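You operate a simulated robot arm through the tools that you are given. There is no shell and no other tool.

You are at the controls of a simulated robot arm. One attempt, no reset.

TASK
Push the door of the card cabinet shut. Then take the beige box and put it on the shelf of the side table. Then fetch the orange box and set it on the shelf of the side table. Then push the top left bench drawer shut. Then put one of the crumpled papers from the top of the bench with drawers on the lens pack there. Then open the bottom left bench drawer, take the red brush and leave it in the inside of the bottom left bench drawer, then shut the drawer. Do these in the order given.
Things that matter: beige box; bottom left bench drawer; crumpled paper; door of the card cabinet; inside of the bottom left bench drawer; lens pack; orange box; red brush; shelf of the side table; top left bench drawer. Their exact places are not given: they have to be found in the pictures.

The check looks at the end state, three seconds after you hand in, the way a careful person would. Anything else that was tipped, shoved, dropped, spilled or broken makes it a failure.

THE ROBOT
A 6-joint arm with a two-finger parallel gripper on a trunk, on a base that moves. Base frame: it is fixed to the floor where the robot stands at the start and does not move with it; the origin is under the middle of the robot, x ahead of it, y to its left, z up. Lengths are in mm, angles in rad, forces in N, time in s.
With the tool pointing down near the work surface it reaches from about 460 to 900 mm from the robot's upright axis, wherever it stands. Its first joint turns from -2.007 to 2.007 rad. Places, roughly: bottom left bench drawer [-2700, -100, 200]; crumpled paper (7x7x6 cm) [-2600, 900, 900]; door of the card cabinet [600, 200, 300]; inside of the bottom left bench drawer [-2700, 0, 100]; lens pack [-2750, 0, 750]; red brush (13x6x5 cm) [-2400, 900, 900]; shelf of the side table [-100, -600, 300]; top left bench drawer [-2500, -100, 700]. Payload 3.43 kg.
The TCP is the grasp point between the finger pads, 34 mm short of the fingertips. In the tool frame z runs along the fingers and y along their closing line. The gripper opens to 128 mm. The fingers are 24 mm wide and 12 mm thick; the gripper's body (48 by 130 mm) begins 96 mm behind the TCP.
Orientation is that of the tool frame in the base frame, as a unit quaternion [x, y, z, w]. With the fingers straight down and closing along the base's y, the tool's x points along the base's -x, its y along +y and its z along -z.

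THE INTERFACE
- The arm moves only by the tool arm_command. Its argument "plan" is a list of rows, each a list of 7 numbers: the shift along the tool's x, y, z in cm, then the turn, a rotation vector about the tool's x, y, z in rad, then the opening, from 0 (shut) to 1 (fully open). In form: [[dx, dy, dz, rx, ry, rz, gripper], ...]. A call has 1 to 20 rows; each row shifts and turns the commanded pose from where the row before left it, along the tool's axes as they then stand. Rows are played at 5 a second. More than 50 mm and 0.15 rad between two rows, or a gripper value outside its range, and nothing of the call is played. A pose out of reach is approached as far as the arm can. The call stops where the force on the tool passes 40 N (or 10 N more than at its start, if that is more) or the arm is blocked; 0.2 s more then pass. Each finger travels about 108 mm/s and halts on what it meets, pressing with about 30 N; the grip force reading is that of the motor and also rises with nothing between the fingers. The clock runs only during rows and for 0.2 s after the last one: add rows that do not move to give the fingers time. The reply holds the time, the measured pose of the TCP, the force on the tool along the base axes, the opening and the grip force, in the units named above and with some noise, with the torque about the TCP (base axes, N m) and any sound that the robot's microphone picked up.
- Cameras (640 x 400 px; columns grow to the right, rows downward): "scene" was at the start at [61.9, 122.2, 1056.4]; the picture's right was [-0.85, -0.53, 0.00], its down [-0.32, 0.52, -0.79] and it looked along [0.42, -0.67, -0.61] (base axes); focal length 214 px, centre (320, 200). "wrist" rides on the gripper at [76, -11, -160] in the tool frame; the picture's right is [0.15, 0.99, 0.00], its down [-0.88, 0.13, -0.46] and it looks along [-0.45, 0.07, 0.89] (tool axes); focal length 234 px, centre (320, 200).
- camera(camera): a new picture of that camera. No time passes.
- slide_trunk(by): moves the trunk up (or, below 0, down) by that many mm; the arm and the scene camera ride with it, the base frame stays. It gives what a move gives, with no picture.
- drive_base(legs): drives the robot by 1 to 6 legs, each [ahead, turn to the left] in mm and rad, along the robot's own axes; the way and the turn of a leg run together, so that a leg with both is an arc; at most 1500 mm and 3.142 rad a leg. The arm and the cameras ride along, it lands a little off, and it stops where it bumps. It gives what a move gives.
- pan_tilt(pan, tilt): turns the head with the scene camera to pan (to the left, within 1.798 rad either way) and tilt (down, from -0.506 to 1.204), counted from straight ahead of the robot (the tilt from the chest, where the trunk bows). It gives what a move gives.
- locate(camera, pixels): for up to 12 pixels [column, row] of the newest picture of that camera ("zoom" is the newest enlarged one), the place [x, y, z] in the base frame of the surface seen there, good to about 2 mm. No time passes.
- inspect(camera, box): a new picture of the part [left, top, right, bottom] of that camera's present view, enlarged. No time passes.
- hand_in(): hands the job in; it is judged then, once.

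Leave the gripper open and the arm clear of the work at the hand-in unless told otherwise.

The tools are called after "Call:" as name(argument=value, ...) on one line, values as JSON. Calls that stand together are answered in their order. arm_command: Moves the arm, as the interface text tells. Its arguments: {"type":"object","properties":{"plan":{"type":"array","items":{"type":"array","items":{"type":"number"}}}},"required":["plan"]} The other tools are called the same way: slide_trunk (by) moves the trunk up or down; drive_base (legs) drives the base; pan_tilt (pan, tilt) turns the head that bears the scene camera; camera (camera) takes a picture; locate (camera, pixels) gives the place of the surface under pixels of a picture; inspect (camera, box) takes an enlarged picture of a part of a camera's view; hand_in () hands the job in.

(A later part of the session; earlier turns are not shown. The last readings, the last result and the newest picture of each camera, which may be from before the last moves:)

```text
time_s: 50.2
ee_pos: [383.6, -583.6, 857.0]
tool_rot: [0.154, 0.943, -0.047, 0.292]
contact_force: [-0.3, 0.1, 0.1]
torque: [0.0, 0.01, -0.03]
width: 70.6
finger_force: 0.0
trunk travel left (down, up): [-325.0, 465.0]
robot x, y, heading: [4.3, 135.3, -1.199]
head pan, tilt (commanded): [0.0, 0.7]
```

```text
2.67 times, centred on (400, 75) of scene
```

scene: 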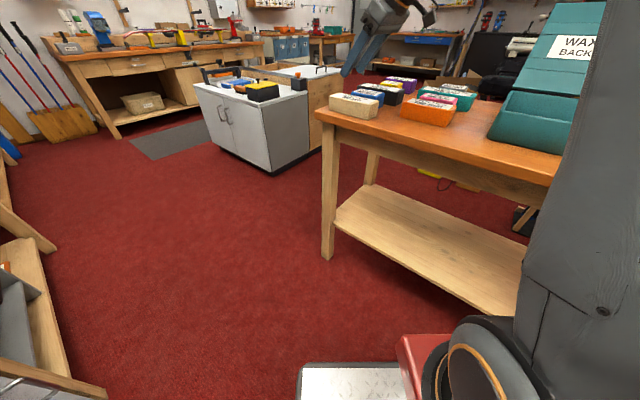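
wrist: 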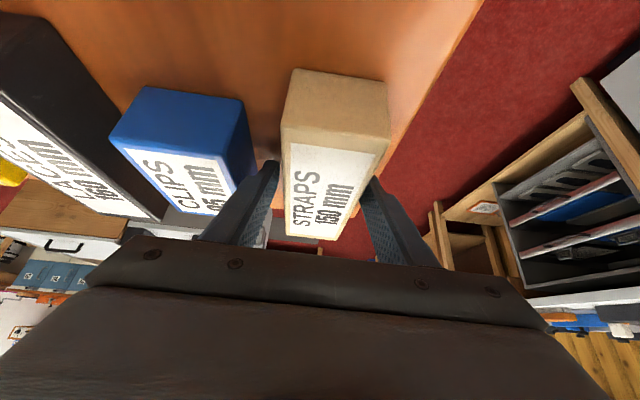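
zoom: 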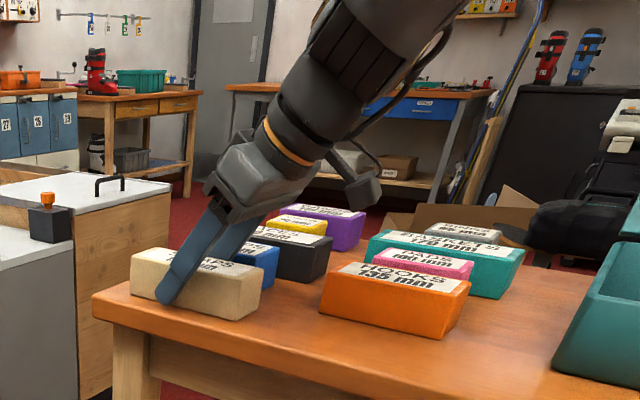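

Fingers are on either side of the beige box. I close the gripper and then lift 100 mm.

Call:
arm_command(plan=[[0, 0, 0, 0, 0, 0, 0.3], [0, 0, 0, 0, 0, 0, 0], [0, 0, 0, 0, 0, 0, 0], [0, 0, 0, 0, 0, 0, 0]])

Call:
arm_command(plan=[[-1.13, 0, -1.65, 0, 0, 0, 0], [-1.695, 0, -2.476, 0, 0, 0, 0], [-1.695, 0, -2.476, 0, 0, 0, 0], [-1.695, 0, -2.476, 0, 0, 0, 0], [0, 0, 0, 0, 0, 0, 0]])

Call:
camera(camera="wrist")

```text
time_s: 51.2
ee_pos: [382.8, -583.1, 856.8]
tool_rot: [0.153, 0.943, -0.046, 0.292]
contact_force: [-0.3, -0.3, 0.4]
torque: [-0.01, -0.03, 0.07]
width: 53.3
finger_force: 30.1
trunk travel left (down, up): [-325.0, 465.0]
robot x, y, heading: [6.5, 132.3, -1.2]
head pan, tilt (commanded): [0.0, 0.7]
```

```text
time_s: 52.4
ee_pos: [383.7, -583.2, 967.2]
tool_rot: [0.153, 0.943, -0.047, 0.292]
contact_force: [-0.1, -0.7, -1.6]
torque: [0.01, 0.01, -0.02]
width: 54.0
finger_force: 30.7
trunk travel left (down, up): [-325.0, 465.0]
robot x, y, heading: [6.7, 133.3, -1.198]
head pan, tilt (commanded): [0.0, 0.7]
```

```text
taken
```

wrist: 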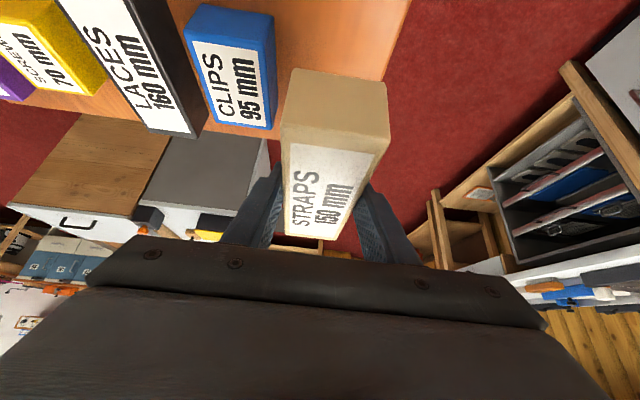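

The beige box is held (width 54). I move it out in front of the table edge at z≈967 and then yaw the tool 90° right so it points into the table, keeping the tilt.

Call:
arm_command(plan=[[1.626, 3.336, -1.114, 0, 0, 0, 0], [1.626, 3.336, -1.114, 0, 0, 0, 0], [1.626, 3.336, -1.114, 0, 0, 0, 0], [1.626, 3.336, -1.114, 0, 0, 0, 0], [1.626, 3.336, -1.114, 0, 0, 0, 0], [0, 0, 0, 0, 0, 0, 0]])

Call:
arm_command(plan=[[0, 0, 0, 0.0807, 0, 0.1178, 0], [0, 0, 0, 0.0807, 0, 0.1178, 0], [0, 0, 0, 0.0807, 0, 0.1178, 0], [0, 0, 0, 0.0807, 0, 0.1178, 0], [0, 0, 0, 0.0807, 0, 0.1178, 0], [0, 0, 0, 0.0807, 0, 0.1178, 0], [0, 0, 0, 0.0807, 0, 0.1178, 0], [0, 0, 0, 0.0807, 0, 0.1178, 0], [0, 0, 0, 0.0807, 0, 0.1178, 0], [0, 0, 0, 0.0807, 0, 0.1178, 0], [0, 0, 0, 0.0807, 0, 0.1178, 0], [0, 0, 0, 0, 0, 0, 0]])

Call:
camera(camera="scene")

```text
time_s: 53.8
ee_pos: [345.4, -391.4, 968.0]
tool_rot: [0.153, 0.943, -0.046, 0.292]
contact_force: [-0.2, -0.5, -1.3]
torque: [-0.02, 0.05, 0.0]
width: 53.6
finger_force: 30.1
trunk travel left (down, up): [-325.0, 465.0]
robot x, y, heading: [6.5, 133.6, -1.205]
head pan, tilt (commanded): [0.0, 0.7]
```

```text
time_s: 56.4
ee_pos: [343.3, -393.9, 969.2]
tool_rot: [0.776, 0.559, -0.238, 0.172]
contact_force: [-0.5, -0.3, -1.3]
torque: [0.03, 0.02, 0.0]
width: 53.8
finger_force: 30.2
trunk travel left (down, up): [-325.0, 465.0]
robot x, y, heading: [5.1, 136.5, -1.201]
head pan, tilt (commanded): [0.0, 0.7]
```

```text
taken
```

scene: 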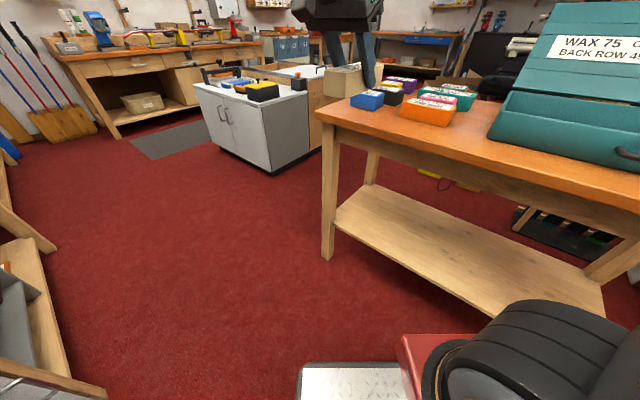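

Orientation as planned. I lower the trunk in two steps, watching for drift toward the table edge.

Call:
slide_trunk(by=-100)

```text
time_s: 57.8
ee_pos: [343.8, -394.4, 867.9]
tool_rot: [0.775, 0.558, -0.239, 0.173]
contact_force: [-0.3, 0.0, -1.2]
torque: [-0.01, 0.02, -0.02]
width: 53.8
finger_force: 30.2
trunk travel left (down, up): [-225.0, 565.0]
robot x, y, heading: [4.5, 136.7, -1.196]
head pan, tilt (commanded): [0.0, 0.7]
```

No drift. I continue down.

Call:
slide_trunk(by=-220)

Call:
camera(camera="scene")

Call:
camera(camera="wrist")

```text
time_s: 60.1
ee_pos: [342.7, -394.2, 647.3]
tool_rot: [0.775, 0.559, -0.239, 0.172]
contact_force: [-0.2, 0.5, -1.6]
torque: [0.03, -0.01, 0.05]
width: 53.8
finger_force: 30.0
trunk travel left (down, up): [-5.0, 785.0]
robot x, y, heading: [2.8, 136.7, -1.199]
head pan, tilt (commanded): [0.0, 0.7]
```

```text
taken
```

scene: 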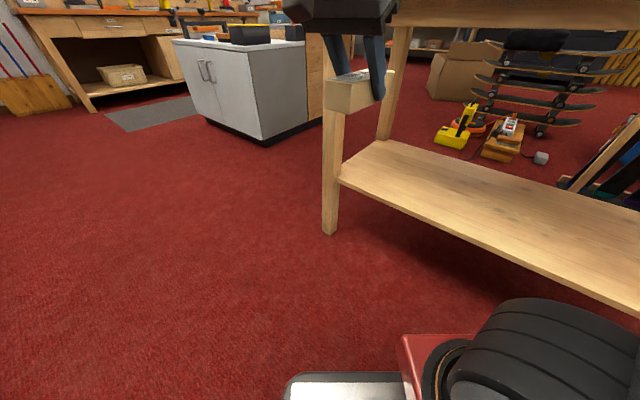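

```text
taken
```

wrist: 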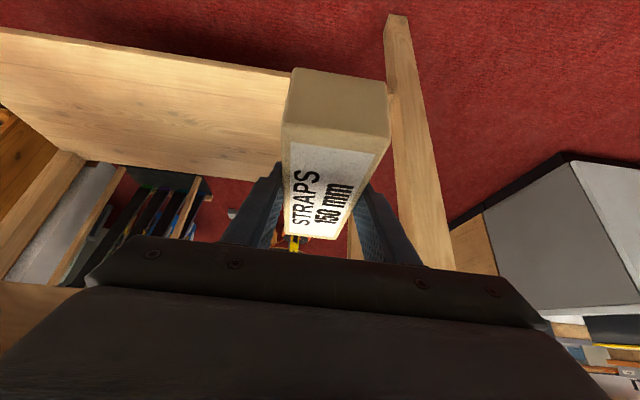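

All steady; box at z 647 in front of the opening, left of the leg. I lower the arm to z≈385.

Call:
arm_command(plan=[[2.71, 0, 3.96, 0, 0, 0, 0], [2.71, 0, 3.96, 0, 0, 0, 0], [2.71, 0, 3.96, 0, 0, 0, 0], [2.71, 0, 3.96, 0, 0, 0, 0], [2.71, 0, 3.96, 0, 0, 0, 0], [1.24, 0, 1.815, 0, 0, 0, 0], [0, 0, 0, 0, 0, 0, 0]])

Call:
camera(camera="scene")

Call:
camera(camera="wrist")

```text
time_s: 61.7
ee_pos: [342.9, -394.3, 387.7]
tool_rot: [0.775, 0.559, -0.239, 0.172]
contact_force: [0.1, -0.2, -2.0]
torque: [0.02, -0.03, 0.01]
width: 53.7
finger_force: 29.9
trunk travel left (down, up): [-5.0, 785.0]
robot x, y, heading: [6.5, 133.7, -1.198]
head pan, tilt (commanded): [0.0, 0.7]
```

```text
taken
```

scene: 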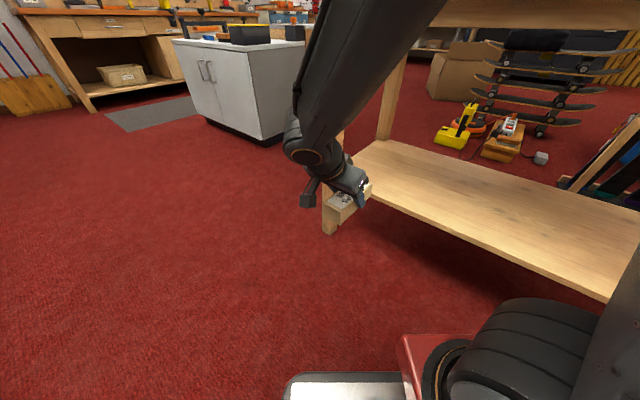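

```text
taken
```

wrist: 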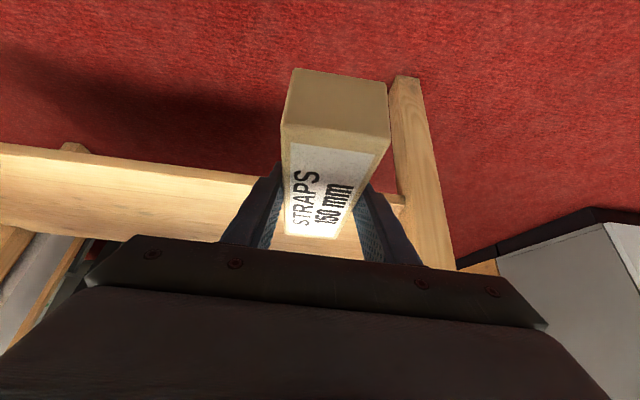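

Forearm looks steep, so before inserting I check its slope against the table top edge by locating points on it.

Call:
locate(camera="scene", pixels=[[310, 150], [330, 100], [350, 50], [380, 5], [345, 185], [300, 115], [420, 10], [340, 205], [355, 195], [600, 20], [450, 25]])

```text
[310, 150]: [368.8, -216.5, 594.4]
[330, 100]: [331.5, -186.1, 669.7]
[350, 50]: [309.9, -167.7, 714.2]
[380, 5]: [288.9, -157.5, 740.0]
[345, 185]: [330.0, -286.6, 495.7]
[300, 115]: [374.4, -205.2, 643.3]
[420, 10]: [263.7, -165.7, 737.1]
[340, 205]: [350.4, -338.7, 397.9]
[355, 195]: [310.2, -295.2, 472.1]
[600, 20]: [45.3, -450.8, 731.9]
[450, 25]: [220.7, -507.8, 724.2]
```

Wrist is ~265 mm behind the TCP and the forearm will stay in front of the table edge (apron bottom ≈ z 720). I insert the box under the table: 255 mm inward and 70 mm to the side.

Call:
arm_command(plan=[[-3.507, -1.167, 2.4, 0, 0, 0, 0], [-3.507, -1.167, 2.4, 0, 0, 0, 0], [-3.507, -1.167, 2.4, 0, 0, 0, 0], [-3.507, -1.167, 2.4, 0, 0, 0, 0], [-3.507, -1.167, 2.4, 0, 0, 0, 0], [-3.507, -1.167, 2.4, 0, 0, 0, 0], [0, 0, 0, 0, 0, 0, 0]])

Call:
camera(camera="scene")

Call:
camera(camera="wrist")

```text
time_s: 63.3
ee_pos: [198.7, -615.7, 383.7]
tool_rot: [0.776, 0.559, -0.239, 0.172]
contact_force: [0.1, 0.1, -2.6]
torque: [0.03, 0.02, 0.03]
width: 54.1
finger_force: 30.3
trunk travel left (down, up): [-5.0, 785.0]
robot x, y, heading: [3.6, 135.0, -1.195]
head pan, tilt (commanded): [0.0, 0.7]
```

```text
taken
```

scene: 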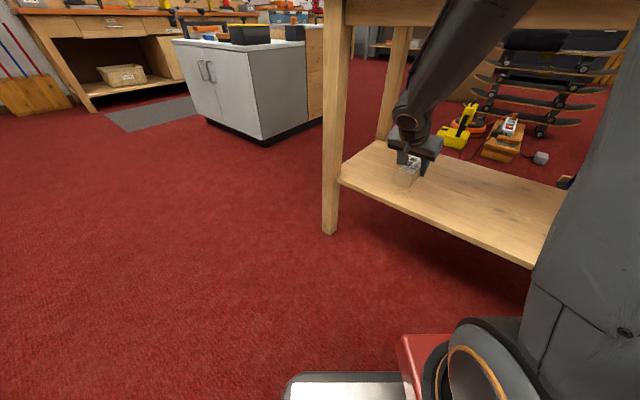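

```text
taken
```

wrist: 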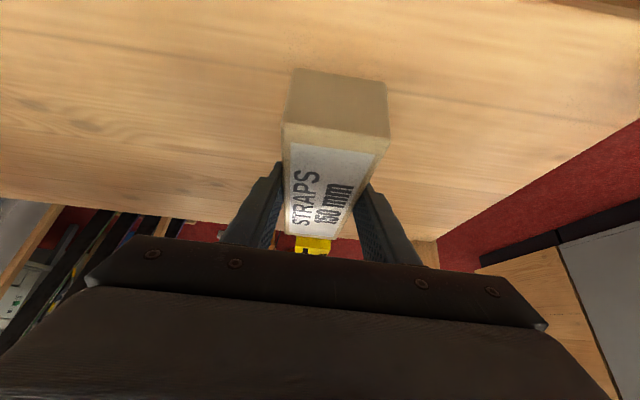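

The box hangs over the shelf about 100 mm inside the front edge. I lower it 42 mm onto the shelf.

Call:
arm_command(plan=[[1.13, 0, 1.65, 0, 0, 0, 0], [0.85, 0, 1.24, 0, 0, 0, 0], [0.34, 0, 0.5, 0, 0, 0, 0], [0, 0, 0, 0, 0, 0, 0]])

Call:
inspect(camera="scene", box=[340, 100, 480, 220])

```text
time_s: 64.3
ee_pos: [196.1, -612.6, 344.3]
tool_rot: [0.775, 0.56, -0.238, 0.173]
contact_force: [-0.9, 0.2, -2.6]
torque: [0.05, 0.0, 0.03]
width: 53.9
finger_force: 29.9
trunk travel left (down, up): [-5.0, 785.0]
robot x, y, heading: [5.1, 136.5, -1.202]
head pan, tilt (commanded): [0.0, 0.7]
```

```text
3.33 times, centred on (410, 160) of scene
```

zoom: 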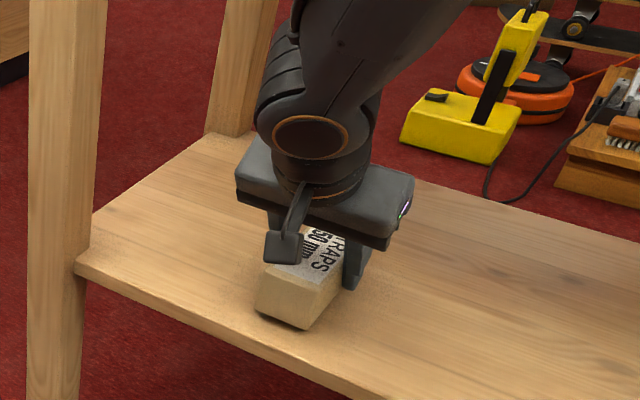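

z=344; contact is expected near 340. I lower a few more mm and watch the force.

Call:
arm_command(plan=[[0.14, 0, 0.21, 0, 0, 0, 0], [0.06, 0, 0.08, 0, 0, 0, 0], [0, 0, 0, 0, 0, 0, 0]])

```text
time_s: 65.1
ee_pos: [196.2, -613.3, 341.1]
tool_rot: [0.775, 0.559, -0.239, 0.172]
contact_force: [-0.6, 0.2, -1.7]
torque: [-0.01, 0.01, 0.02]
width: 53.7
finger_force: 30.0
trunk travel left (down, up): [-5.0, 785.0]
robot x, y, heading: [8.3, 136.0, -1.207]
head pan, tilt (commanded): [0.0, 0.7]
```

Call:
arm_command(plan=[[0.06, 0, 0.08, 0, 0, 0, 0], [0.06, 0, 0.08, 0, 0, 0, 0], [0, 0, 0, 0, 0, 0, 0]])

```text
time_s: 65.9
ee_pos: [196.8, -612.4, 339.4]
tool_rot: [0.775, 0.56, -0.237, 0.172]
contact_force: [-0.6, 1.3, -1.8]
torque: [-0.01, 0.0, 0.01]
width: 54.0
finger_force: 29.8
trunk travel left (down, up): [-5.0, 785.0]
robot x, y, heading: [5.2, 131.9, -1.195]
head pan, tilt (commanded): [0.0, 0.7]
```

The box bottom should now be at the shelf (339.4 − 38 ≈ 301). I release it gently by opening to ~85 mm.

Call:
arm_command(plan=[[0, 0, 0, 0, 0, 0, 0.5], [0, 0, 0, 0, 0, 0, 0.65], [0, 0, 0, 0, 0, 0, 0.65], [0, 0, 0, 0, 0, 0, 0.65]])

Call:
inspect(camera="scene", box=[340, 100, 480, 220])

Call:
camera(camera="wrist")

```text
time_s: 66.9
ee_pos: [196.8, -612.8, 339.3]
tool_rot: [0.775, 0.559, -0.239, 0.172]
contact_force: [-0.2, 0.4, 0.0]
torque: [0.01, -0.04, -0.04]
width: 82.8
finger_force: 0.0
trunk travel left (down, up): [-5.0, 785.0]
robot x, y, heading: [6.2, 134.8, -1.199]
head pan, tilt (commanded): [0.0, 0.7]
```

```text
3.33 times, centred on (410, 160) of scene
```

zoom: 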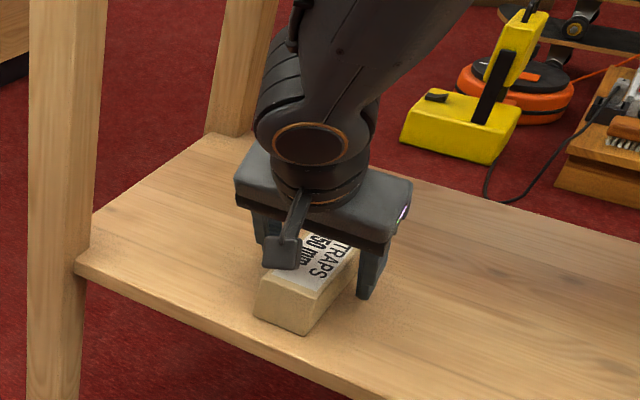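

```text
taken
```

wrist: 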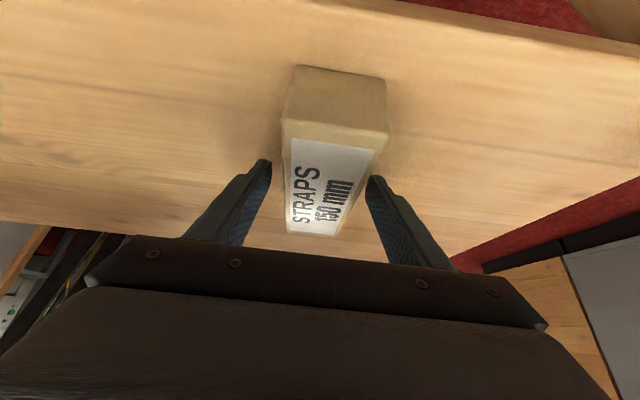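

The beige box sits flat on the shelf. I withdraw along the tool axis, then back out from under the table.

Call:
arm_command(plan=[[0, 0, -2, 0, 0, 0, 0.65], [0, 0, -4, 0, 0, 0, 0.65], [0, 0, -3, 0, 0, 0, 0.65], [3.507, 1.167, -2.4, 0, 0, 0, 0.65], [3.507, 1.167, -2.4, 0, 0, 0, 0.65], [3.507, 1.167, -2.4, 0, 0, 0, 0.65], [3.507, 1.167, -2.4, 0, 0, 0, 0.65], [3.507, 1.167, -2.4, 0, 0, 0, 0.65], [0, 0, 0, 0, 0, 0, 0.65]])

Call:
camera(camera="scene")

```text
time_s: 68.9
ee_pos: [334.5, -384.0, 415.0]
tool_rot: [0.775, 0.559, -0.239, 0.173]
contact_force: [0.3, 0.0, -0.5]
torque: [-0.01, -0.01, 0.0]
width: 83.3
finger_force: 0.1
trunk travel left (down, up): [-5.0, 785.0]
robot x, y, heading: [4.9, 136.9, -1.201]
head pan, tilt (commanded): [0.0, 0.7]
```

```text
taken
```

scene: 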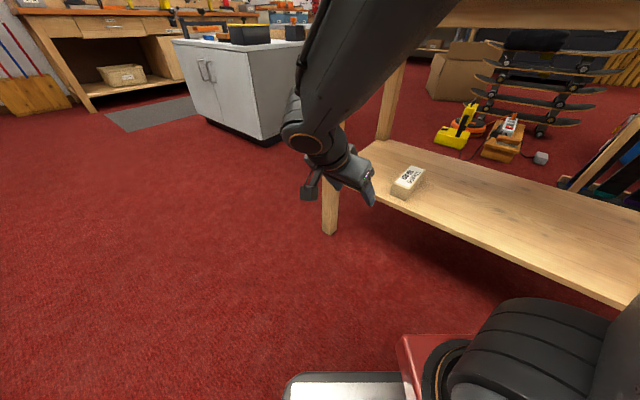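

Beige box placed. I raise the arm and then the trunk back to table height.

Call:
arm_command(plan=[[-2.71, 0, -3.96, 0, 0, 0, 0.65], [-2.71, 0, -3.96, 0, 0, 0, 0.65], [-2.71, 0, -3.96, 0, 0, 0, 0.65], [-2.71, 0, -3.96, 0, 0, 0, 0.65], [-2.71, 0, -3.96, 0, 0, 0, 0.65], [0, 0, 0, 0, 0, 0, 0.65]])

Call:
slide_trunk(by=320)

Call:
pan_tilt(pan=-0.4, tilt=0.5)

Call:
camera(camera="scene")

```text
time_s: 70.3
ee_pos: [334.5, -383.9, 656.0]
tool_rot: [0.776, 0.558, -0.238, 0.172]
contact_force: [0.1, -0.4, -0.9]
torque: [0.0, 0.01, -0.01]
width: 83.3
finger_force: 0.1
trunk travel left (down, up): [-5.0, 785.0]
robot x, y, heading: [6.2, 136.9, -1.198]
head pan, tilt (commanded): [0.0, 0.7]
```

```text
time_s: 73.5
ee_pos: [334.0, -383.1, 974.9]
tool_rot: [0.775, 0.559, -0.239, 0.172]
contact_force: [-0.3, -0.1, -0.3]
torque: [-0.03, -0.03, 0.0]
width: 83.1
finger_force: 0.1
trunk travel left (down, up): [-325.0, 465.0]
robot x, y, heading: [5.5, 136.0, -1.197]
head pan, tilt (commanded): [0.0, 0.7]
```

```text
time_s: 74.3
ee_pos: [335.6, -382.0, 973.5]
tool_rot: [0.775, 0.559, -0.239, 0.172]
contact_force: [0.6, -0.9, 0.5]
torque: [-0.01, -0.01, -0.02]
width: 82.9
finger_force: 0.0
trunk travel left (down, up): [-325.0, 465.0]
robot x, y, heading: [5.5, 136.9, -1.2]
head pan, tilt (commanded): [-0.4, 0.499]
```

```text
taken
```

scene: 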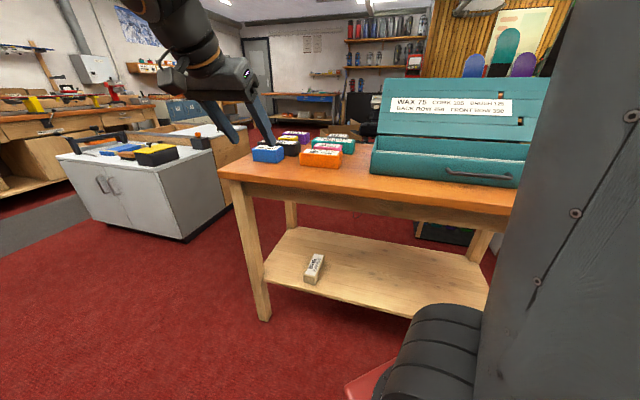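

I see the table, the beige box on the shelf, and the orange box (px 321,158). I zoom in on the boxes and locate the teal case's lid heights.

Call:
locate(camera="scene", pixels=[[383, 80], [545, 80], [380, 125], [372, 148], [525, 160], [372, 170], [315, 268]])

Call:
inspect(camera="scene", box=[240, 120, 380, 190])

Call:
locate(camera="zoom", pixels=[[285, 145], [450, 160], [470, 120], [330, 110], [280, 205], [440, 220], [390, 140], [340, 85], [250, 105], [400, 95], [510, 90], [120, 130]])

```text
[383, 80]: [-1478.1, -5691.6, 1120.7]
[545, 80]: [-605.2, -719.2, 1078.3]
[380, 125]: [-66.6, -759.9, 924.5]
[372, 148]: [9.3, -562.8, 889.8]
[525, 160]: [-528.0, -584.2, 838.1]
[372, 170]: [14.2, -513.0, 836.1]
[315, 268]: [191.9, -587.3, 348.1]
```

```text
4.57 times, centred on (310, 155) of scene
```

zoom: 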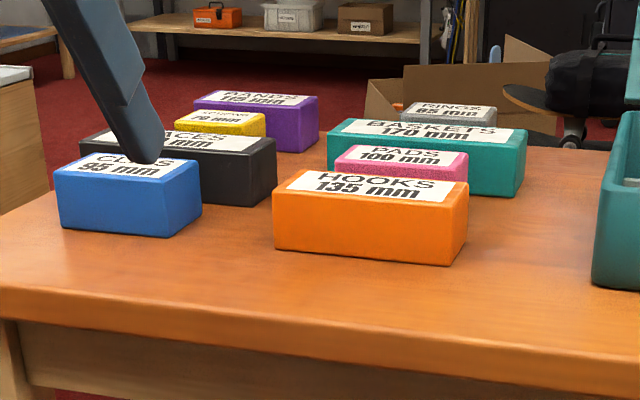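

```text
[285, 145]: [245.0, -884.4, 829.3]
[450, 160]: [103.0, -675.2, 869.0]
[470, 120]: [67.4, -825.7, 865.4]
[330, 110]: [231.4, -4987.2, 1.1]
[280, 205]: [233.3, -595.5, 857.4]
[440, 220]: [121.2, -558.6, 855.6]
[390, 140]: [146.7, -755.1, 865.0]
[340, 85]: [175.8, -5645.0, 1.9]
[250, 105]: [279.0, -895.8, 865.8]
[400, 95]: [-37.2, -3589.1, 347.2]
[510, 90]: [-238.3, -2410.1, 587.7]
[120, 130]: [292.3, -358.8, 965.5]
```

Orange box's front face lies at v≈−491 (points (233,−596),(121,−559)). I yaw the tool back to the table's direction and move above the orange box at z≈970.

Call:
arm_command(plan=[[0, 0, 0, -0.0807, 0, -0.1178, 0.65], [0, 0, 0, -0.0807, 0, -0.1178, 0.65], [0, 0, 0, -0.0807, 0, -0.1178, 0.65], [0, 0, 0, -0.0807, 0, -0.1178, 0.65], [0, 0, 0, -0.0807, 0, -0.1178, 0.65], [0, 0, 0, -0.0807, 0, -0.1178, 0.65], [0, 0, 0, -0.0807, 0, -0.1178, 0.65], [0, 0, 0, -0.0807, 0, -0.1178, 0.65], [0, 0, 0, -0.0807, 0, -0.1178, 0.65], [0, 0, 0, -0.0807, 0, -0.1178, 0.65], [0, 0, 0, -0.0807, 0, -0.1178, 0.65], [0, 0, 0, 0, 0, 0, 0.65]])

Call:
arm_command(plan=[[1.123, -4.395, -0.77, 0, 0, 0, 0.65], [1.123, -4.395, -0.77, 0, 0, 0, 0.65], [1.123, -4.395, -0.77, 0, 0, 0, 0.65], [1.123, -4.395, -0.77, 0, 0, 0, 0.65], [1.123, -4.395, -0.77, 0, 0, 0, 0.65], [1.123, -4.395, -0.77, 0, 0, 0, 0.65], [0, 0, 0, 0, 0, 0, 0.65]])

Call:
camera(camera="wrist")

Call:
camera(camera="scene")

```text
time_s: 76.9
ee_pos: [335.3, -383.3, 974.6]
tool_rot: [0.152, 0.943, -0.045, 0.292]
contact_force: [0.3, 0.5, -0.1]
torque: [0.01, 0.01, 0.04]
width: 83.1
finger_force: 0.2
trunk travel left (down, up): [-325.0, 465.0]
robot x, y, heading: [6.8, 135.4, -1.199]
head pan, tilt (commanded): [-0.4, 0.499]
```

```text
time_s: 78.5
ee_pos: [175.9, -608.8, 976.7]
tool_rot: [0.153, 0.943, -0.047, 0.292]
contact_force: [-0.4, 0.4, -0.1]
torque: [-0.02, 0.02, 0.03]
width: 83.1
finger_force: 0.0
trunk travel left (down, up): [-325.0, 465.0]
robot x, y, heading: [5.3, 136.6, -1.2]
head pan, tilt (commanded): [-0.4, 0.499]
```

```text
taken
```

wrist: 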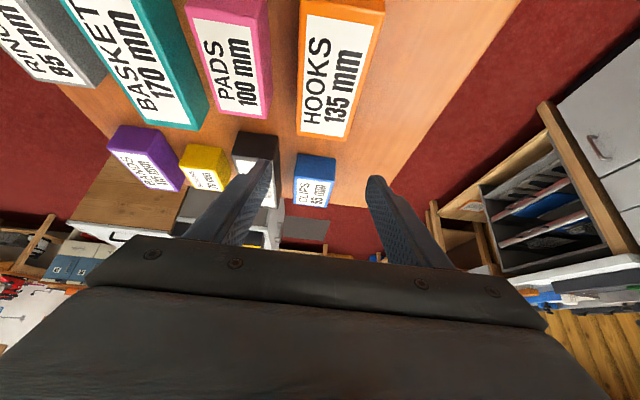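

```text
taken
```

scene: 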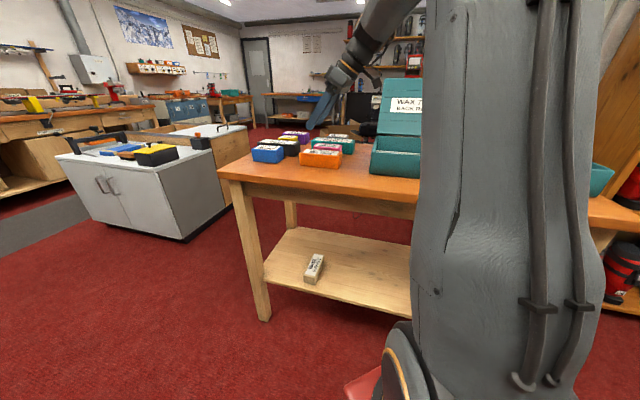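

The wrist view shows the orange HOOKS box (px 297–385, 0–138) with the pink PADS box beside it. I locate their corners.

Call:
locate(camera="wrist", pixels=[[300, 133], [345, 136], [306, 4], [382, 14], [340, 70], [240, 112], [268, 112], [264, 30], [283, 60], [290, 110], [318, 158], [270, 80]])

Call:
inspect(camera="wrist", box=[180, 0, 400, 160])

```text
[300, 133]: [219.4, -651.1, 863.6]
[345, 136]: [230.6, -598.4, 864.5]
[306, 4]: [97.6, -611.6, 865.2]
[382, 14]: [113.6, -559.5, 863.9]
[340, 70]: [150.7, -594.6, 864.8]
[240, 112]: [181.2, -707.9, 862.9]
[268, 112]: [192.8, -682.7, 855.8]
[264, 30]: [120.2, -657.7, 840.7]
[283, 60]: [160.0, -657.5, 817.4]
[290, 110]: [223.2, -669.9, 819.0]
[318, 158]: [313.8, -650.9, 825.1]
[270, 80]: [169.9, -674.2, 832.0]
```

```text
2.50 times, centred on (290, 80) of wrist
```

zoom: 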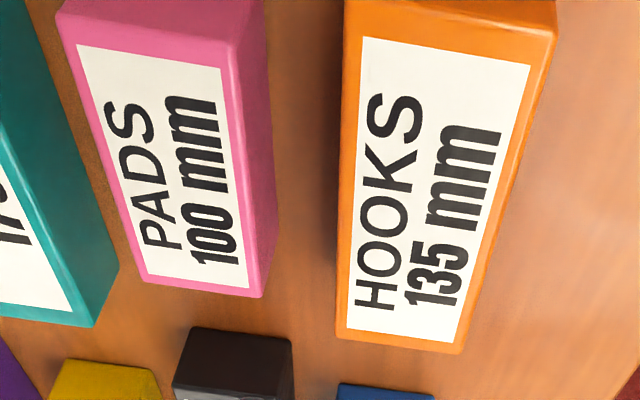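

Orange box: v from −550 to −493, u 284–414, top z 864.5; pink face at v=−586 (36 mm gap). I open to 77 mm, shift 10 mm back and descend to z≈858.

Call:
arm_command(plan=[[0.825, 0, -0.565, 0, 0, 0, 0.6], [1.9, 0, 2.776, 0, 0, 0, 0.6], [1.9, 0, 2.776, 0, 0, 0, 0.6], [1.9, 0, 2.776, 0, 0, 0, 0.6], [1.0, 0, 1.46, 0, 0, 0, 0.6], [0, 0, 0, 0, 0, 0, 0.6]])

Call:
camera(camera="wrist")

Call:
inspect(camera="scene", box=[230, 80, 430, 200])

```text
time_s: 79.9
ee_pos: [165.3, -603.3, 855.9]
tool_rot: [0.154, 0.943, -0.046, 0.292]
contact_force: [-0.1, 0.2, -0.1]
torque: [0.0, 0.0, 0.02]
width: 76.9
finger_force: 0.0
trunk travel left (down, up): [-325.0, 465.0]
robot x, y, heading: [6.6, 135.1, -1.2]
head pan, tilt (commanded): [-0.4, 0.499]
```

```text
taken
```

wrist: 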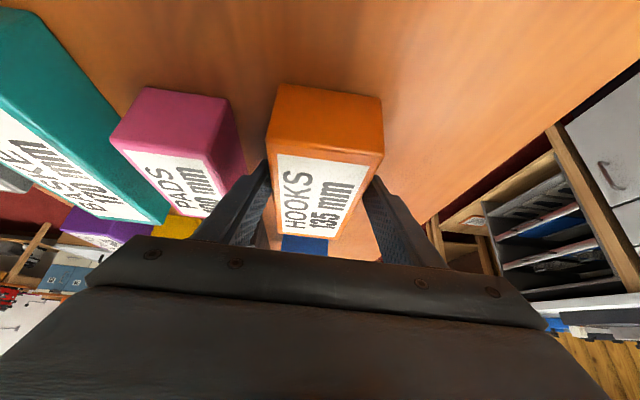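

```text
3.20 times, centred on (330, 140) of scene
```

zoom: 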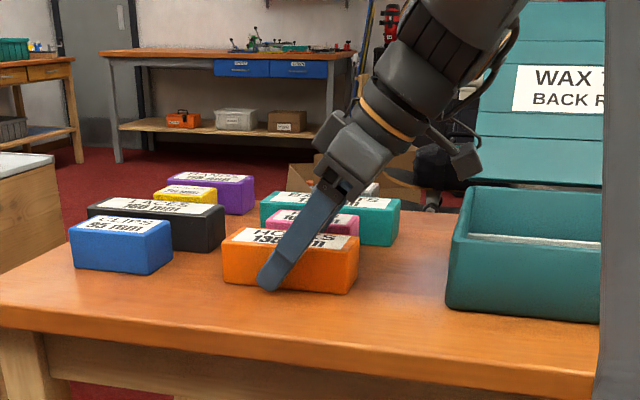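

Fingers straddle the orange box cleanly. I close and lift.

Call:
arm_command(plan=[[0, 0, 0, 0, 0, 0, 0.35], [0, 0, 0, 0, 0, 0, 0], [0, 0, 0, 0, 0, 0, 0], [0, 0, 0, 0, 0, 0, 0]])

Call:
arm_command(plan=[[-1.13, 0, -1.65, 0, 0, 0, 0], [-1.695, 0, -2.476, 0, 0, 0, 0], [-1.695, 0, -2.476, 0, 0, 0, 0], [-1.695, 0, -2.476, 0, 0, 0, 0], [0, 0, 0, 0, 0, 0, 0]])

Call:
camera(camera="wrist")

```text
time_s: 80.9
ee_pos: [164.2, -603.3, 855.5]
tool_rot: [0.153, 0.943, -0.045, 0.293]
contact_force: [0.6, 1.2, -0.2]
torque: [-0.09, -0.07, 0.05]
width: 61.5
finger_force: 29.9
trunk travel left (down, up): [-325.0, 465.0]
robot x, y, heading: [7.9, 135.0, -1.196]
head pan, tilt (commanded): [-0.4, 0.499]
```

```text
time_s: 82.1
ee_pos: [164.5, -602.7, 964.4]
tool_rot: [0.153, 0.943, -0.046, 0.293]
contact_force: [0.1, -0.4, -1.3]
torque: [0.01, 0.01, -0.01]
width: 61.6
finger_force: 30.3
trunk travel left (down, up): [-325.0, 465.0]
robot x, y, heading: [2.8, 136.6, -1.196]
head pan, tilt (commanded): [-0.4, 0.499]
```

```text
taken
```

wrist: 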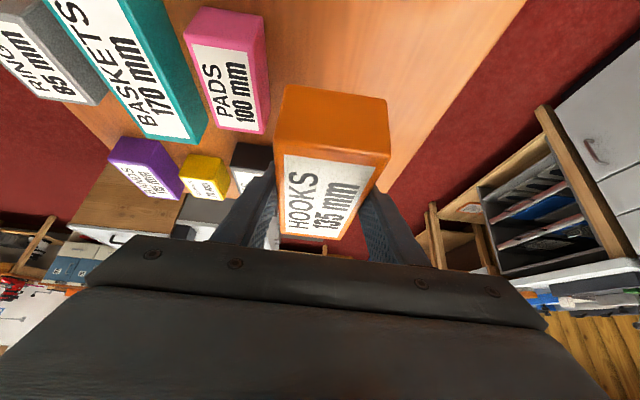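

Orange box held (61.5 mm). I move it out in front of the table and yaw right 90°.

Call:
arm_command(plan=[[-1.553, 4.293, 1.063, 0, 0, 0, 0], [-1.553, 4.293, 1.063, 0, 0, 0, 0], [-1.553, 4.293, 1.063, 0, 0, 0, 0], [-1.553, 4.293, 1.063, 0, 0, 0, 0], [-1.553, 4.293, 1.063, 0, 0, 0, 0], [-1.553, 4.293, 1.063, 0, 0, 0, 0], [0, 0, 0, 0, 0, 0, 0]])

Call:
arm_command(plan=[[0, 0, 0, 0.0807, 0, 0.1178, 0], [0, 0, 0, 0.0807, 0, 0.1178, 0], [0, 0, 0, 0.0807, 0, 0.1178, 0], [0, 0, 0, 0.0807, 0, 0.1178, 0], [0, 0, 0, 0.0807, 0, 0.1178, 0], [0, 0, 0, 0.0807, 0, 0.1178, 0], [0, 0, 0, 0.0807, 0, 0.1178, 0], [0, 0, 0, 0.0807, 0, 0.1178, 0], [0, 0, 0, 0.0807, 0, 0.1178, 0], [0, 0, 0, 0.0807, 0, 0.1178, 0], [0, 0, 0, 0.0807, 0, 0.1178, 0], [0, 0, 0, 0, 0, 0, 0]])

Call:
slide_trunk(by=-320)

Call:
camera(camera="wrist")

```text
time_s: 83.7
ee_pos: [351.8, -396.3, 963.9]
tool_rot: [0.155, 0.943, -0.046, 0.292]
contact_force: [0.2, -0.7, -2.3]
torque: [-0.03, 0.02, 0.05]
width: 62.0
finger_force: 30.3
trunk travel left (down, up): [-325.0, 465.0]
robot x, y, heading: [3.6, 138.0, -1.205]
head pan, tilt (commanded): [-0.4, 0.499]
```

```text
time_s: 86.3
ee_pos: [352.2, -394.2, 965.7]
tool_rot: [0.776, 0.558, -0.239, 0.172]
contact_force: [0.2, -0.5, -1.5]
torque: [-0.01, -0.02, 0.03]
width: 61.8
finger_force: 30.1
trunk travel left (down, up): [-325.0, 465.0]
robot x, y, heading: [7.6, 135.7, -1.199]
head pan, tilt (commanded): [-0.4, 0.499]
```

```text
time_s: 89.5
ee_pos: [353.3, -394.7, 646.4]
tool_rot: [0.774, 0.56, -0.239, 0.173]
contact_force: [-0.1, -0.2, -1.6]
torque: [-0.01, 0.02, -0.04]
width: 61.5
finger_force: 30.2
trunk travel left (down, up): [-5.0, 785.0]
robot x, y, heading: [8.3, 134.8, -1.197]
head pan, tilt (commanded): [-0.4, 0.499]
```

```text
taken
```

wrist: 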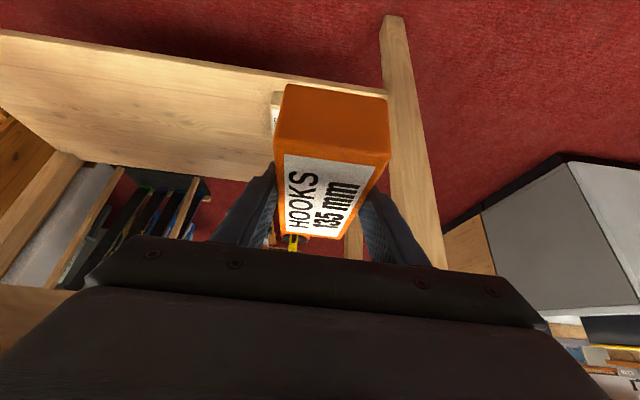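

Steady. I lower to z≈425 and insert along a path passing above the beige box with clearance, stopping first in front.

Call:
arm_command(plan=[[2.71, 0, 3.96, 0, 0, 0, 0], [2.71, 0, 3.96, 0, 0, 0, 0], [2.71, 0, 3.96, 0, 0, 0, 0], [2.71, 0, 3.96, 0, 0, 0, 0], [1.64, 0, 2.39, 0, 0, 0, 0], [-3.247, -1.5, 2.22, 0, 0, 0, 0], [-3.247, -1.5, 2.22, 0, 0, 0, 0], [-3.247, -1.5, 2.22, 0, 0, 0, 0], [-3.247, -1.5, 2.22, 0, 0, 0, 0], [0, 0, 0, 0, 0, 0, 0]])

Call:
pan_tilt(pan=0, tilt=0.7)

Call:
camera(camera="scene")

Call:
camera(camera="wrist")

```text
time_s: 91.7
ee_pos: [245.6, -526.6, 423.6]
tool_rot: [0.775, 0.559, -0.239, 0.172]
contact_force: [0.0, 0.0, -1.5]
torque: [0.03, -0.02, -0.05]
width: 61.7
finger_force: 30.3
trunk travel left (down, up): [-5.0, 785.0]
robot x, y, heading: [5.1, 137.3, -1.203]
head pan, tilt (commanded): [-0.4, 0.499]
```

```text
time_s: 92.6
ee_pos: [245.1, -525.8, 423.3]
tool_rot: [0.775, 0.559, -0.238, 0.172]
contact_force: [-0.3, 0.2, -2.2]
torque: [-0.01, 0.01, 0.02]
width: 61.6
finger_force: 30.1
trunk travel left (down, up): [-5.0, 785.0]
robot x, y, heading: [8.5, 135.1, -1.2]
head pan, tilt (commanded): [0.0, 0.7]
```

```text
taken
```

scene: 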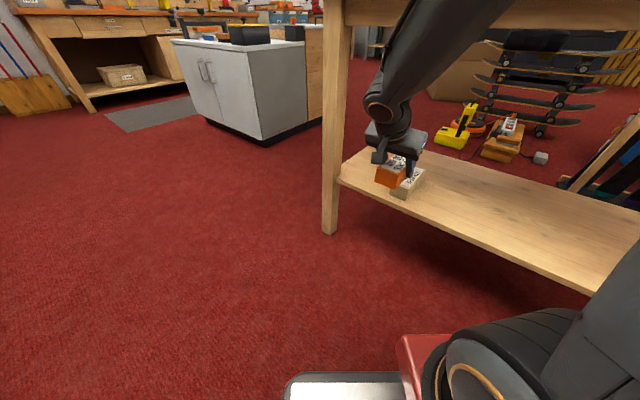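

```text
taken
```

wrist: 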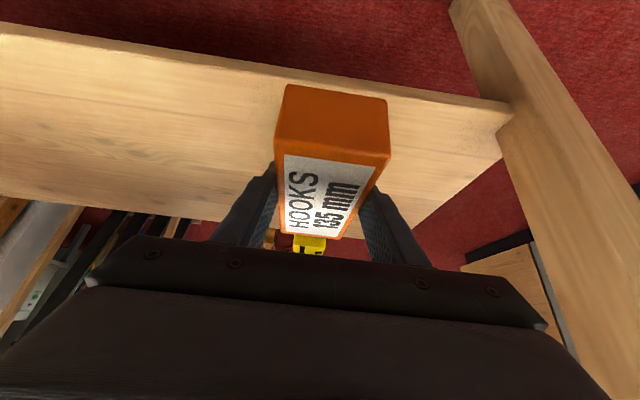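

Clear above the beige box. I move to the placing spot at (u 250, v −520).

Call:
arm_command(plan=[[-2.06, -3.75, 1.41, 0, 0, 0, 0], [-2.06, -3.75, 1.41, 0, 0, 0, 0], [-2.06, -3.75, 1.41, 0, 0, 0, 0], [-2.06, -3.75, 1.41, 0, 0, 0, 0], [0, 0, 0, 0, 0, 0, 0]])

Call:
inspect(camera="scene", box=[330, 80, 530, 240])

Call:
camera(camera="wrist")

```text
time_s: 93.8
ee_pos: [73.0, -567.9, 423.8]
tool_rot: [0.775, 0.559, -0.239, 0.172]
contact_force: [-0.4, 1.1, -1.2]
torque: [0.01, 0.02, 0.02]
width: 61.6
finger_force: 30.2
trunk travel left (down, up): [-5.0, 785.0]
robot x, y, heading: [4.9, 136.0, -1.204]
head pan, tilt (commanded): [0.0, 0.7]
```

```text
2.50 times, centred on (430, 160) of scene
```

zoom: 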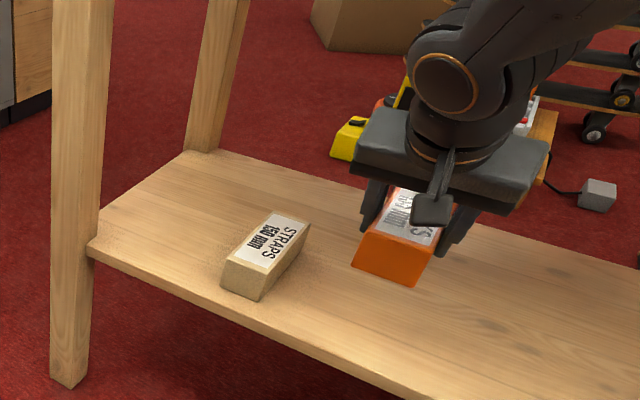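

```text
taken
```

wrist: 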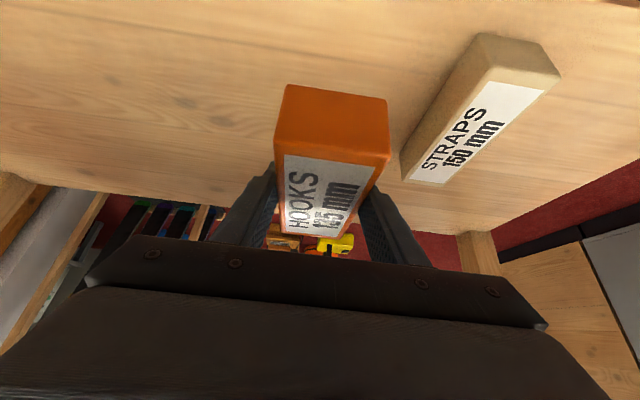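

Good spot: right of the beige box with a gap. I lower 83 mm.

Call:
arm_command(plan=[[1.695, 0, 2.476, 0, 0, 0, 0], [1.695, 0, 2.476, 0, 0, 0, 0], [0.9, 0, 1.31, 0, 0, 0, 0], [0.26, 0, 0.38, 0, 0, 0, 0], [0.12, 0, 0.17, 0, 0, 0, 0], [0, 0, 0, 0, 0, 0, 0]])

Call:
inspect(camera="scene", box=[330, 80, 530, 240])

```text
time_s: 95.2
ee_pos: [73.5, -571.1, 340.9]
tool_rot: [0.775, 0.559, -0.239, 0.172]
contact_force: [0.2, 0.0, -1.8]
torque: [-0.03, 0.02, 0.02]
width: 61.5
finger_force: 30.3
trunk travel left (down, up): [-5.0, 785.0]
robot x, y, heading: [6.3, 136.5, -1.202]
head pan, tilt (commanded): [0.0, 0.7]
```

```text
2.50 times, centred on (430, 160) of scene
```

zoom: 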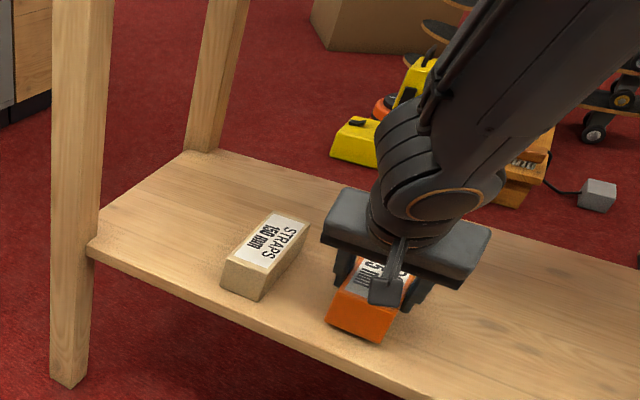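

z=341, within ~2 mm of the shelf. I lower 1.5 mm more and open.

Call:
arm_command(plan=[[0.085, 0, 0.124, 0, 0, 0, 0], [0, 0, 0, 0, 0, 0, 0], [0, 0, 0, 0, 0, 0, 0.55], [0, 0, 0, 0, 0, 0, 0.7], [0, 0, 0, 0, 0, 0, 0.7], [0, 0, 0, 0, 0, 0, 0.7]])

Call:
inspect(camera="scene", box=[330, 80, 530, 240])

Call:
camera(camera="wrist")

```text
time_s: 96.6
ee_pos: [72.9, -571.4, 340.1]
tool_rot: [0.775, 0.56, -0.238, 0.173]
contact_force: [0.2, -0.1, 0.3]
torque: [0.02, 0.01, 0.01]
width: 89.3
finger_force: 0.0
trunk travel left (down, up): [-5.0, 785.0]
robot x, y, heading: [5.8, 134.6, -1.198]
head pan, tilt (commanded): [0.0, 0.7]
```

```text
2.50 times, centred on (430, 160) of scene
```

zoom: 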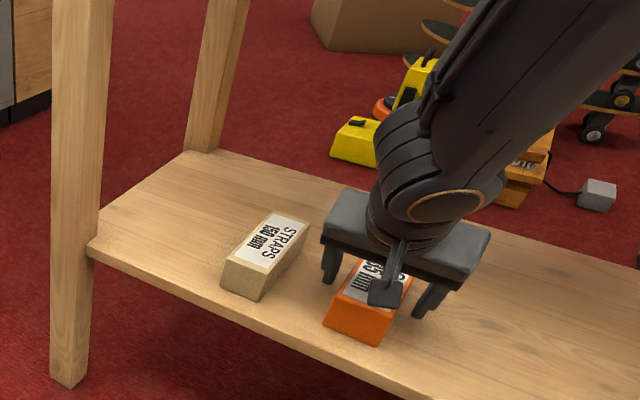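

```text
taken
```

wrist: 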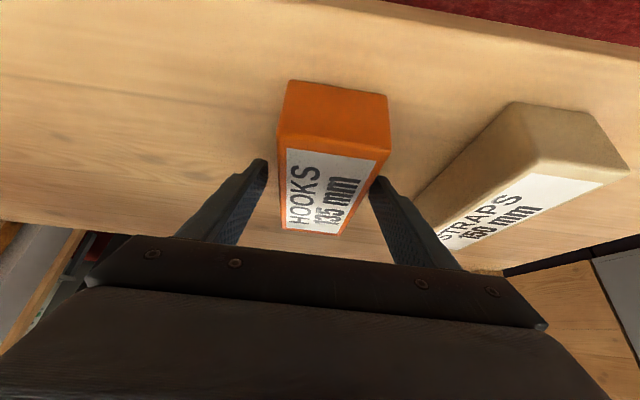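

Released and flat. I withdraw along the tool axis, then back out past the beige box at a safe height.

Call:
arm_command(plan=[[0, 0, -2, 0, 0, 0, 0.7], [0, 0, -4, 0, 0, 0, 0.7], [0, 0, -3, 0, 0, 0, 0.7], [1.01, 3.5, -0.69, 0, 0, 0, 0.7], [1.01, 3.5, -0.69, 0, 0, 0, 0.7], [1.01, 3.5, -0.69, 0, 0, 0, 0.7], [1.01, 3.5, -0.69, 0, 0, 0, 0.7], [3.26, 1.75, -2.23, 0, 0, 0, 0.7], [3.26, 1.75, -2.23, 0, 0, 0, 0.7], [3.26, 1.75, -2.23, 0, 0, 0, 0.7], [3.26, 1.75, -2.23, 0, 0, 0, 0.7], [0, 0, 0, 0, 0, 0, 0.7]])

Call:
camera(camera="scene")

Call:
inspect(camera="scene", box=[330, 100, 530, 240])

```text
time_s: 99.2
ee_pos: [354.9, -392.1, 413.6]
tool_rot: [0.776, 0.558, -0.239, 0.171]
contact_force: [0.3, 0.2, -0.1]
torque: [0.02, -0.03, -0.01]
width: 89.6
finger_force: 0.0
trunk travel left (down, up): [-5.0, 785.0]
robot x, y, heading: [6.8, 138.2, -1.201]
head pan, tilt (commanded): [0.0, 0.7]
```

```text
taken
```

scene: 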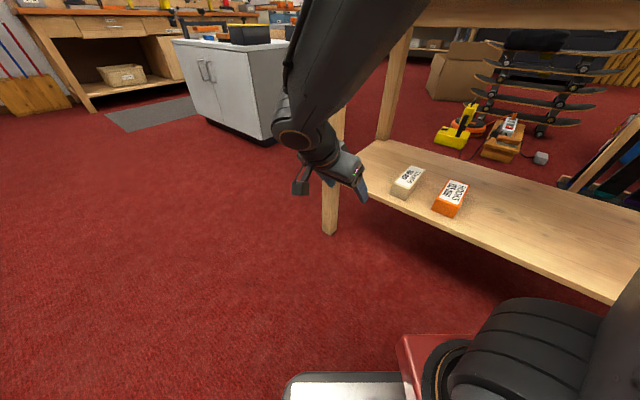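

```text
2.86 times, centred on (430, 170) of scene
```

zoom: 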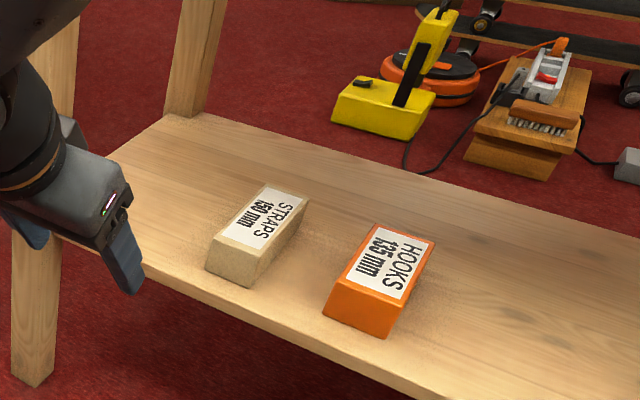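

Both boxes are on the shelf. Now I raise the arm and trunk, straighten the tool and look toward the bench behind.

Call:
arm_command(plan=[[-2.71, 0, -3.96, 0, 0, 0, 0.7], [-2.71, 0, -3.96, 0, 0, 0, 0.7], [-2.71, 0, -3.96, 0, 0, 0, 0.7], [-2.71, 0, -3.96, 0, 0, 0, 0.7], [-2.71, 0, -3.96, 0, 0, 0, 0.7], [0, 0, 0, 0, 0, 0, 0.7]])

Call:
slide_trunk(by=320)

Call:
arm_command(plan=[[0, 0, 0, 0, 0.1, 0, 0.7], [0, 0, 0, 0, 0.1, 0, 0.7], [0, 0, 0, 0, 0.1, 0, 0.7], [0, 0, 0, 0, 0.1, 0, 0.7], [0, 0, 0, 0, 0.1, 0, 0.7], [0, 0, 0, 0, 0.1, 0, 0.7], [0, 0, 0, 0, 0, -0.138, 0.7], [0, 0, 0, 0, 0, -0.138, 0.7], [0, 0, 0, 0, 0, -0.138, 0.7], [0, 0, 0, 0, 0, -0.138, 0.7], [0, 0, 0, 0, 0, -0.138, 0.7], [0, 0, 0, 0, 0, 0, 0.7]])

Call:
pan_tilt(pan=-1.79, tilt=0.4)

Call:
camera(camera="scene")

```text
time_s: 100.6
ee_pos: [350.3, -396.1, 654.5]
tool_rot: [0.775, 0.559, -0.238, 0.172]
contact_force: [0.0, -0.9, 0.4]
torque: [0.01, 0.0, 0.0]
width: 89.6
finger_force: 0.0
trunk travel left (down, up): [-5.0, 785.0]
robot x, y, heading: [9.9, 139.0, -1.202]
head pan, tilt (commanded): [0.0, 0.7]
```

```text
time_s: 103.7
ee_pos: [353.1, -395.6, 974.6]
tool_rot: [0.775, 0.559, -0.239, 0.173]
contact_force: [0.2, -0.3, -0.2]
torque: [0.03, 0.0, -0.01]
width: 89.5
finger_force: 0.0
trunk travel left (down, up): [-325.0, 465.0]
robot x, y, heading: [7.3, 136.1, -1.2]
head pan, tilt (commanded): [0.0, 0.7]
```

```text
time_s: 106.3
ee_pos: [351.4, -393.8, 975.5]
tool_rot: [0.565, 0.825, 0.001, 0.0]
contact_force: [0.2, 0.7, 0.2]
torque: [0.01, 0.01, 0.02]
width: 89.6
finger_force: 0.0
trunk travel left (down, up): [-325.0, 465.0]
robot x, y, heading: [5.5, 135.6, -1.199]
head pan, tilt (commanded): [0.0, 0.7]
```

```text
time_s: 108.1
ee_pos: [352.6, -394.5, 974.6]
tool_rot: [0.565, 0.825, 0.001, 0.0]
contact_force: [0.3, -0.2, -0.4]
torque: [-0.01, 0.02, 0.03]
width: 89.7
finger_force: 0.0
trunk travel left (down, up): [-325.0, 465.0]
robot x, y, heading: [4.9, 136.4, -1.199]
head pan, tilt (commanded): [-1.791, 0.4]
```

```text
taken
```

scene: 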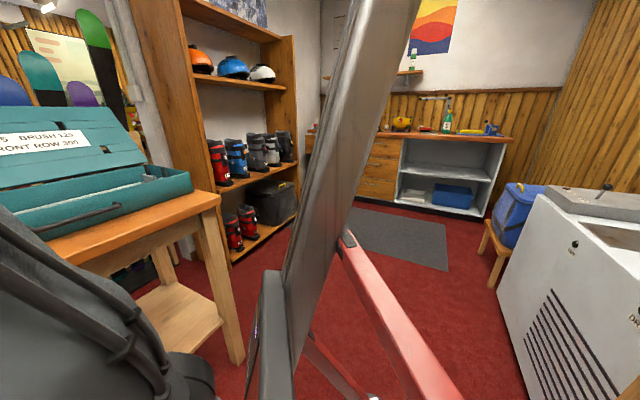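

I see the bench against the far wall with wooden drawers at its left (px 375,165), an open shelf at right and items on top. I locate key points there and of obstacles along the way.

Call:
locate(camera="scene", pixels=[[380, 165], [375, 190], [390, 145], [400, 190], [500, 140], [470, 130], [400, 125], [490, 205], [495, 255], [500, 280], [405, 235], [300, 200]])

Call:
inspect(camera="scene", box=[300, 90, 540, 240])

```text
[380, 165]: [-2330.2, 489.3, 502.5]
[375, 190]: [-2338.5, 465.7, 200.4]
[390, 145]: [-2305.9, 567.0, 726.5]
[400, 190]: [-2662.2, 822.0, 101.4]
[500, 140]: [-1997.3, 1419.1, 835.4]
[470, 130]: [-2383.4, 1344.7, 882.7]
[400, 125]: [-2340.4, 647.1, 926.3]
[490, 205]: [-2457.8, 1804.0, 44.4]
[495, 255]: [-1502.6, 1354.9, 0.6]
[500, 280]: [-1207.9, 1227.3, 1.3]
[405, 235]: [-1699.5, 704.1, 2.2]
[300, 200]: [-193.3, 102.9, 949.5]
```

```text
2.67 times, centred on (420, 165) of scene
```

zoom: 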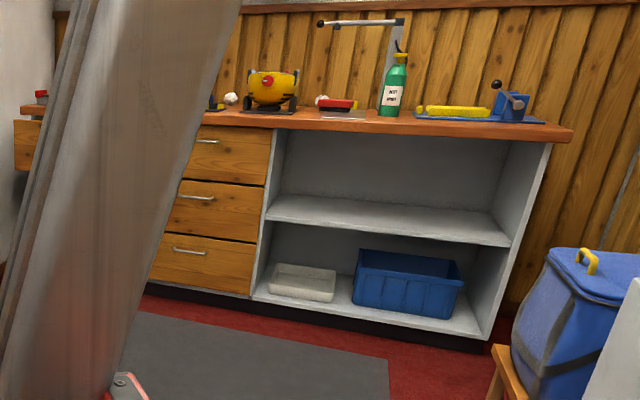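

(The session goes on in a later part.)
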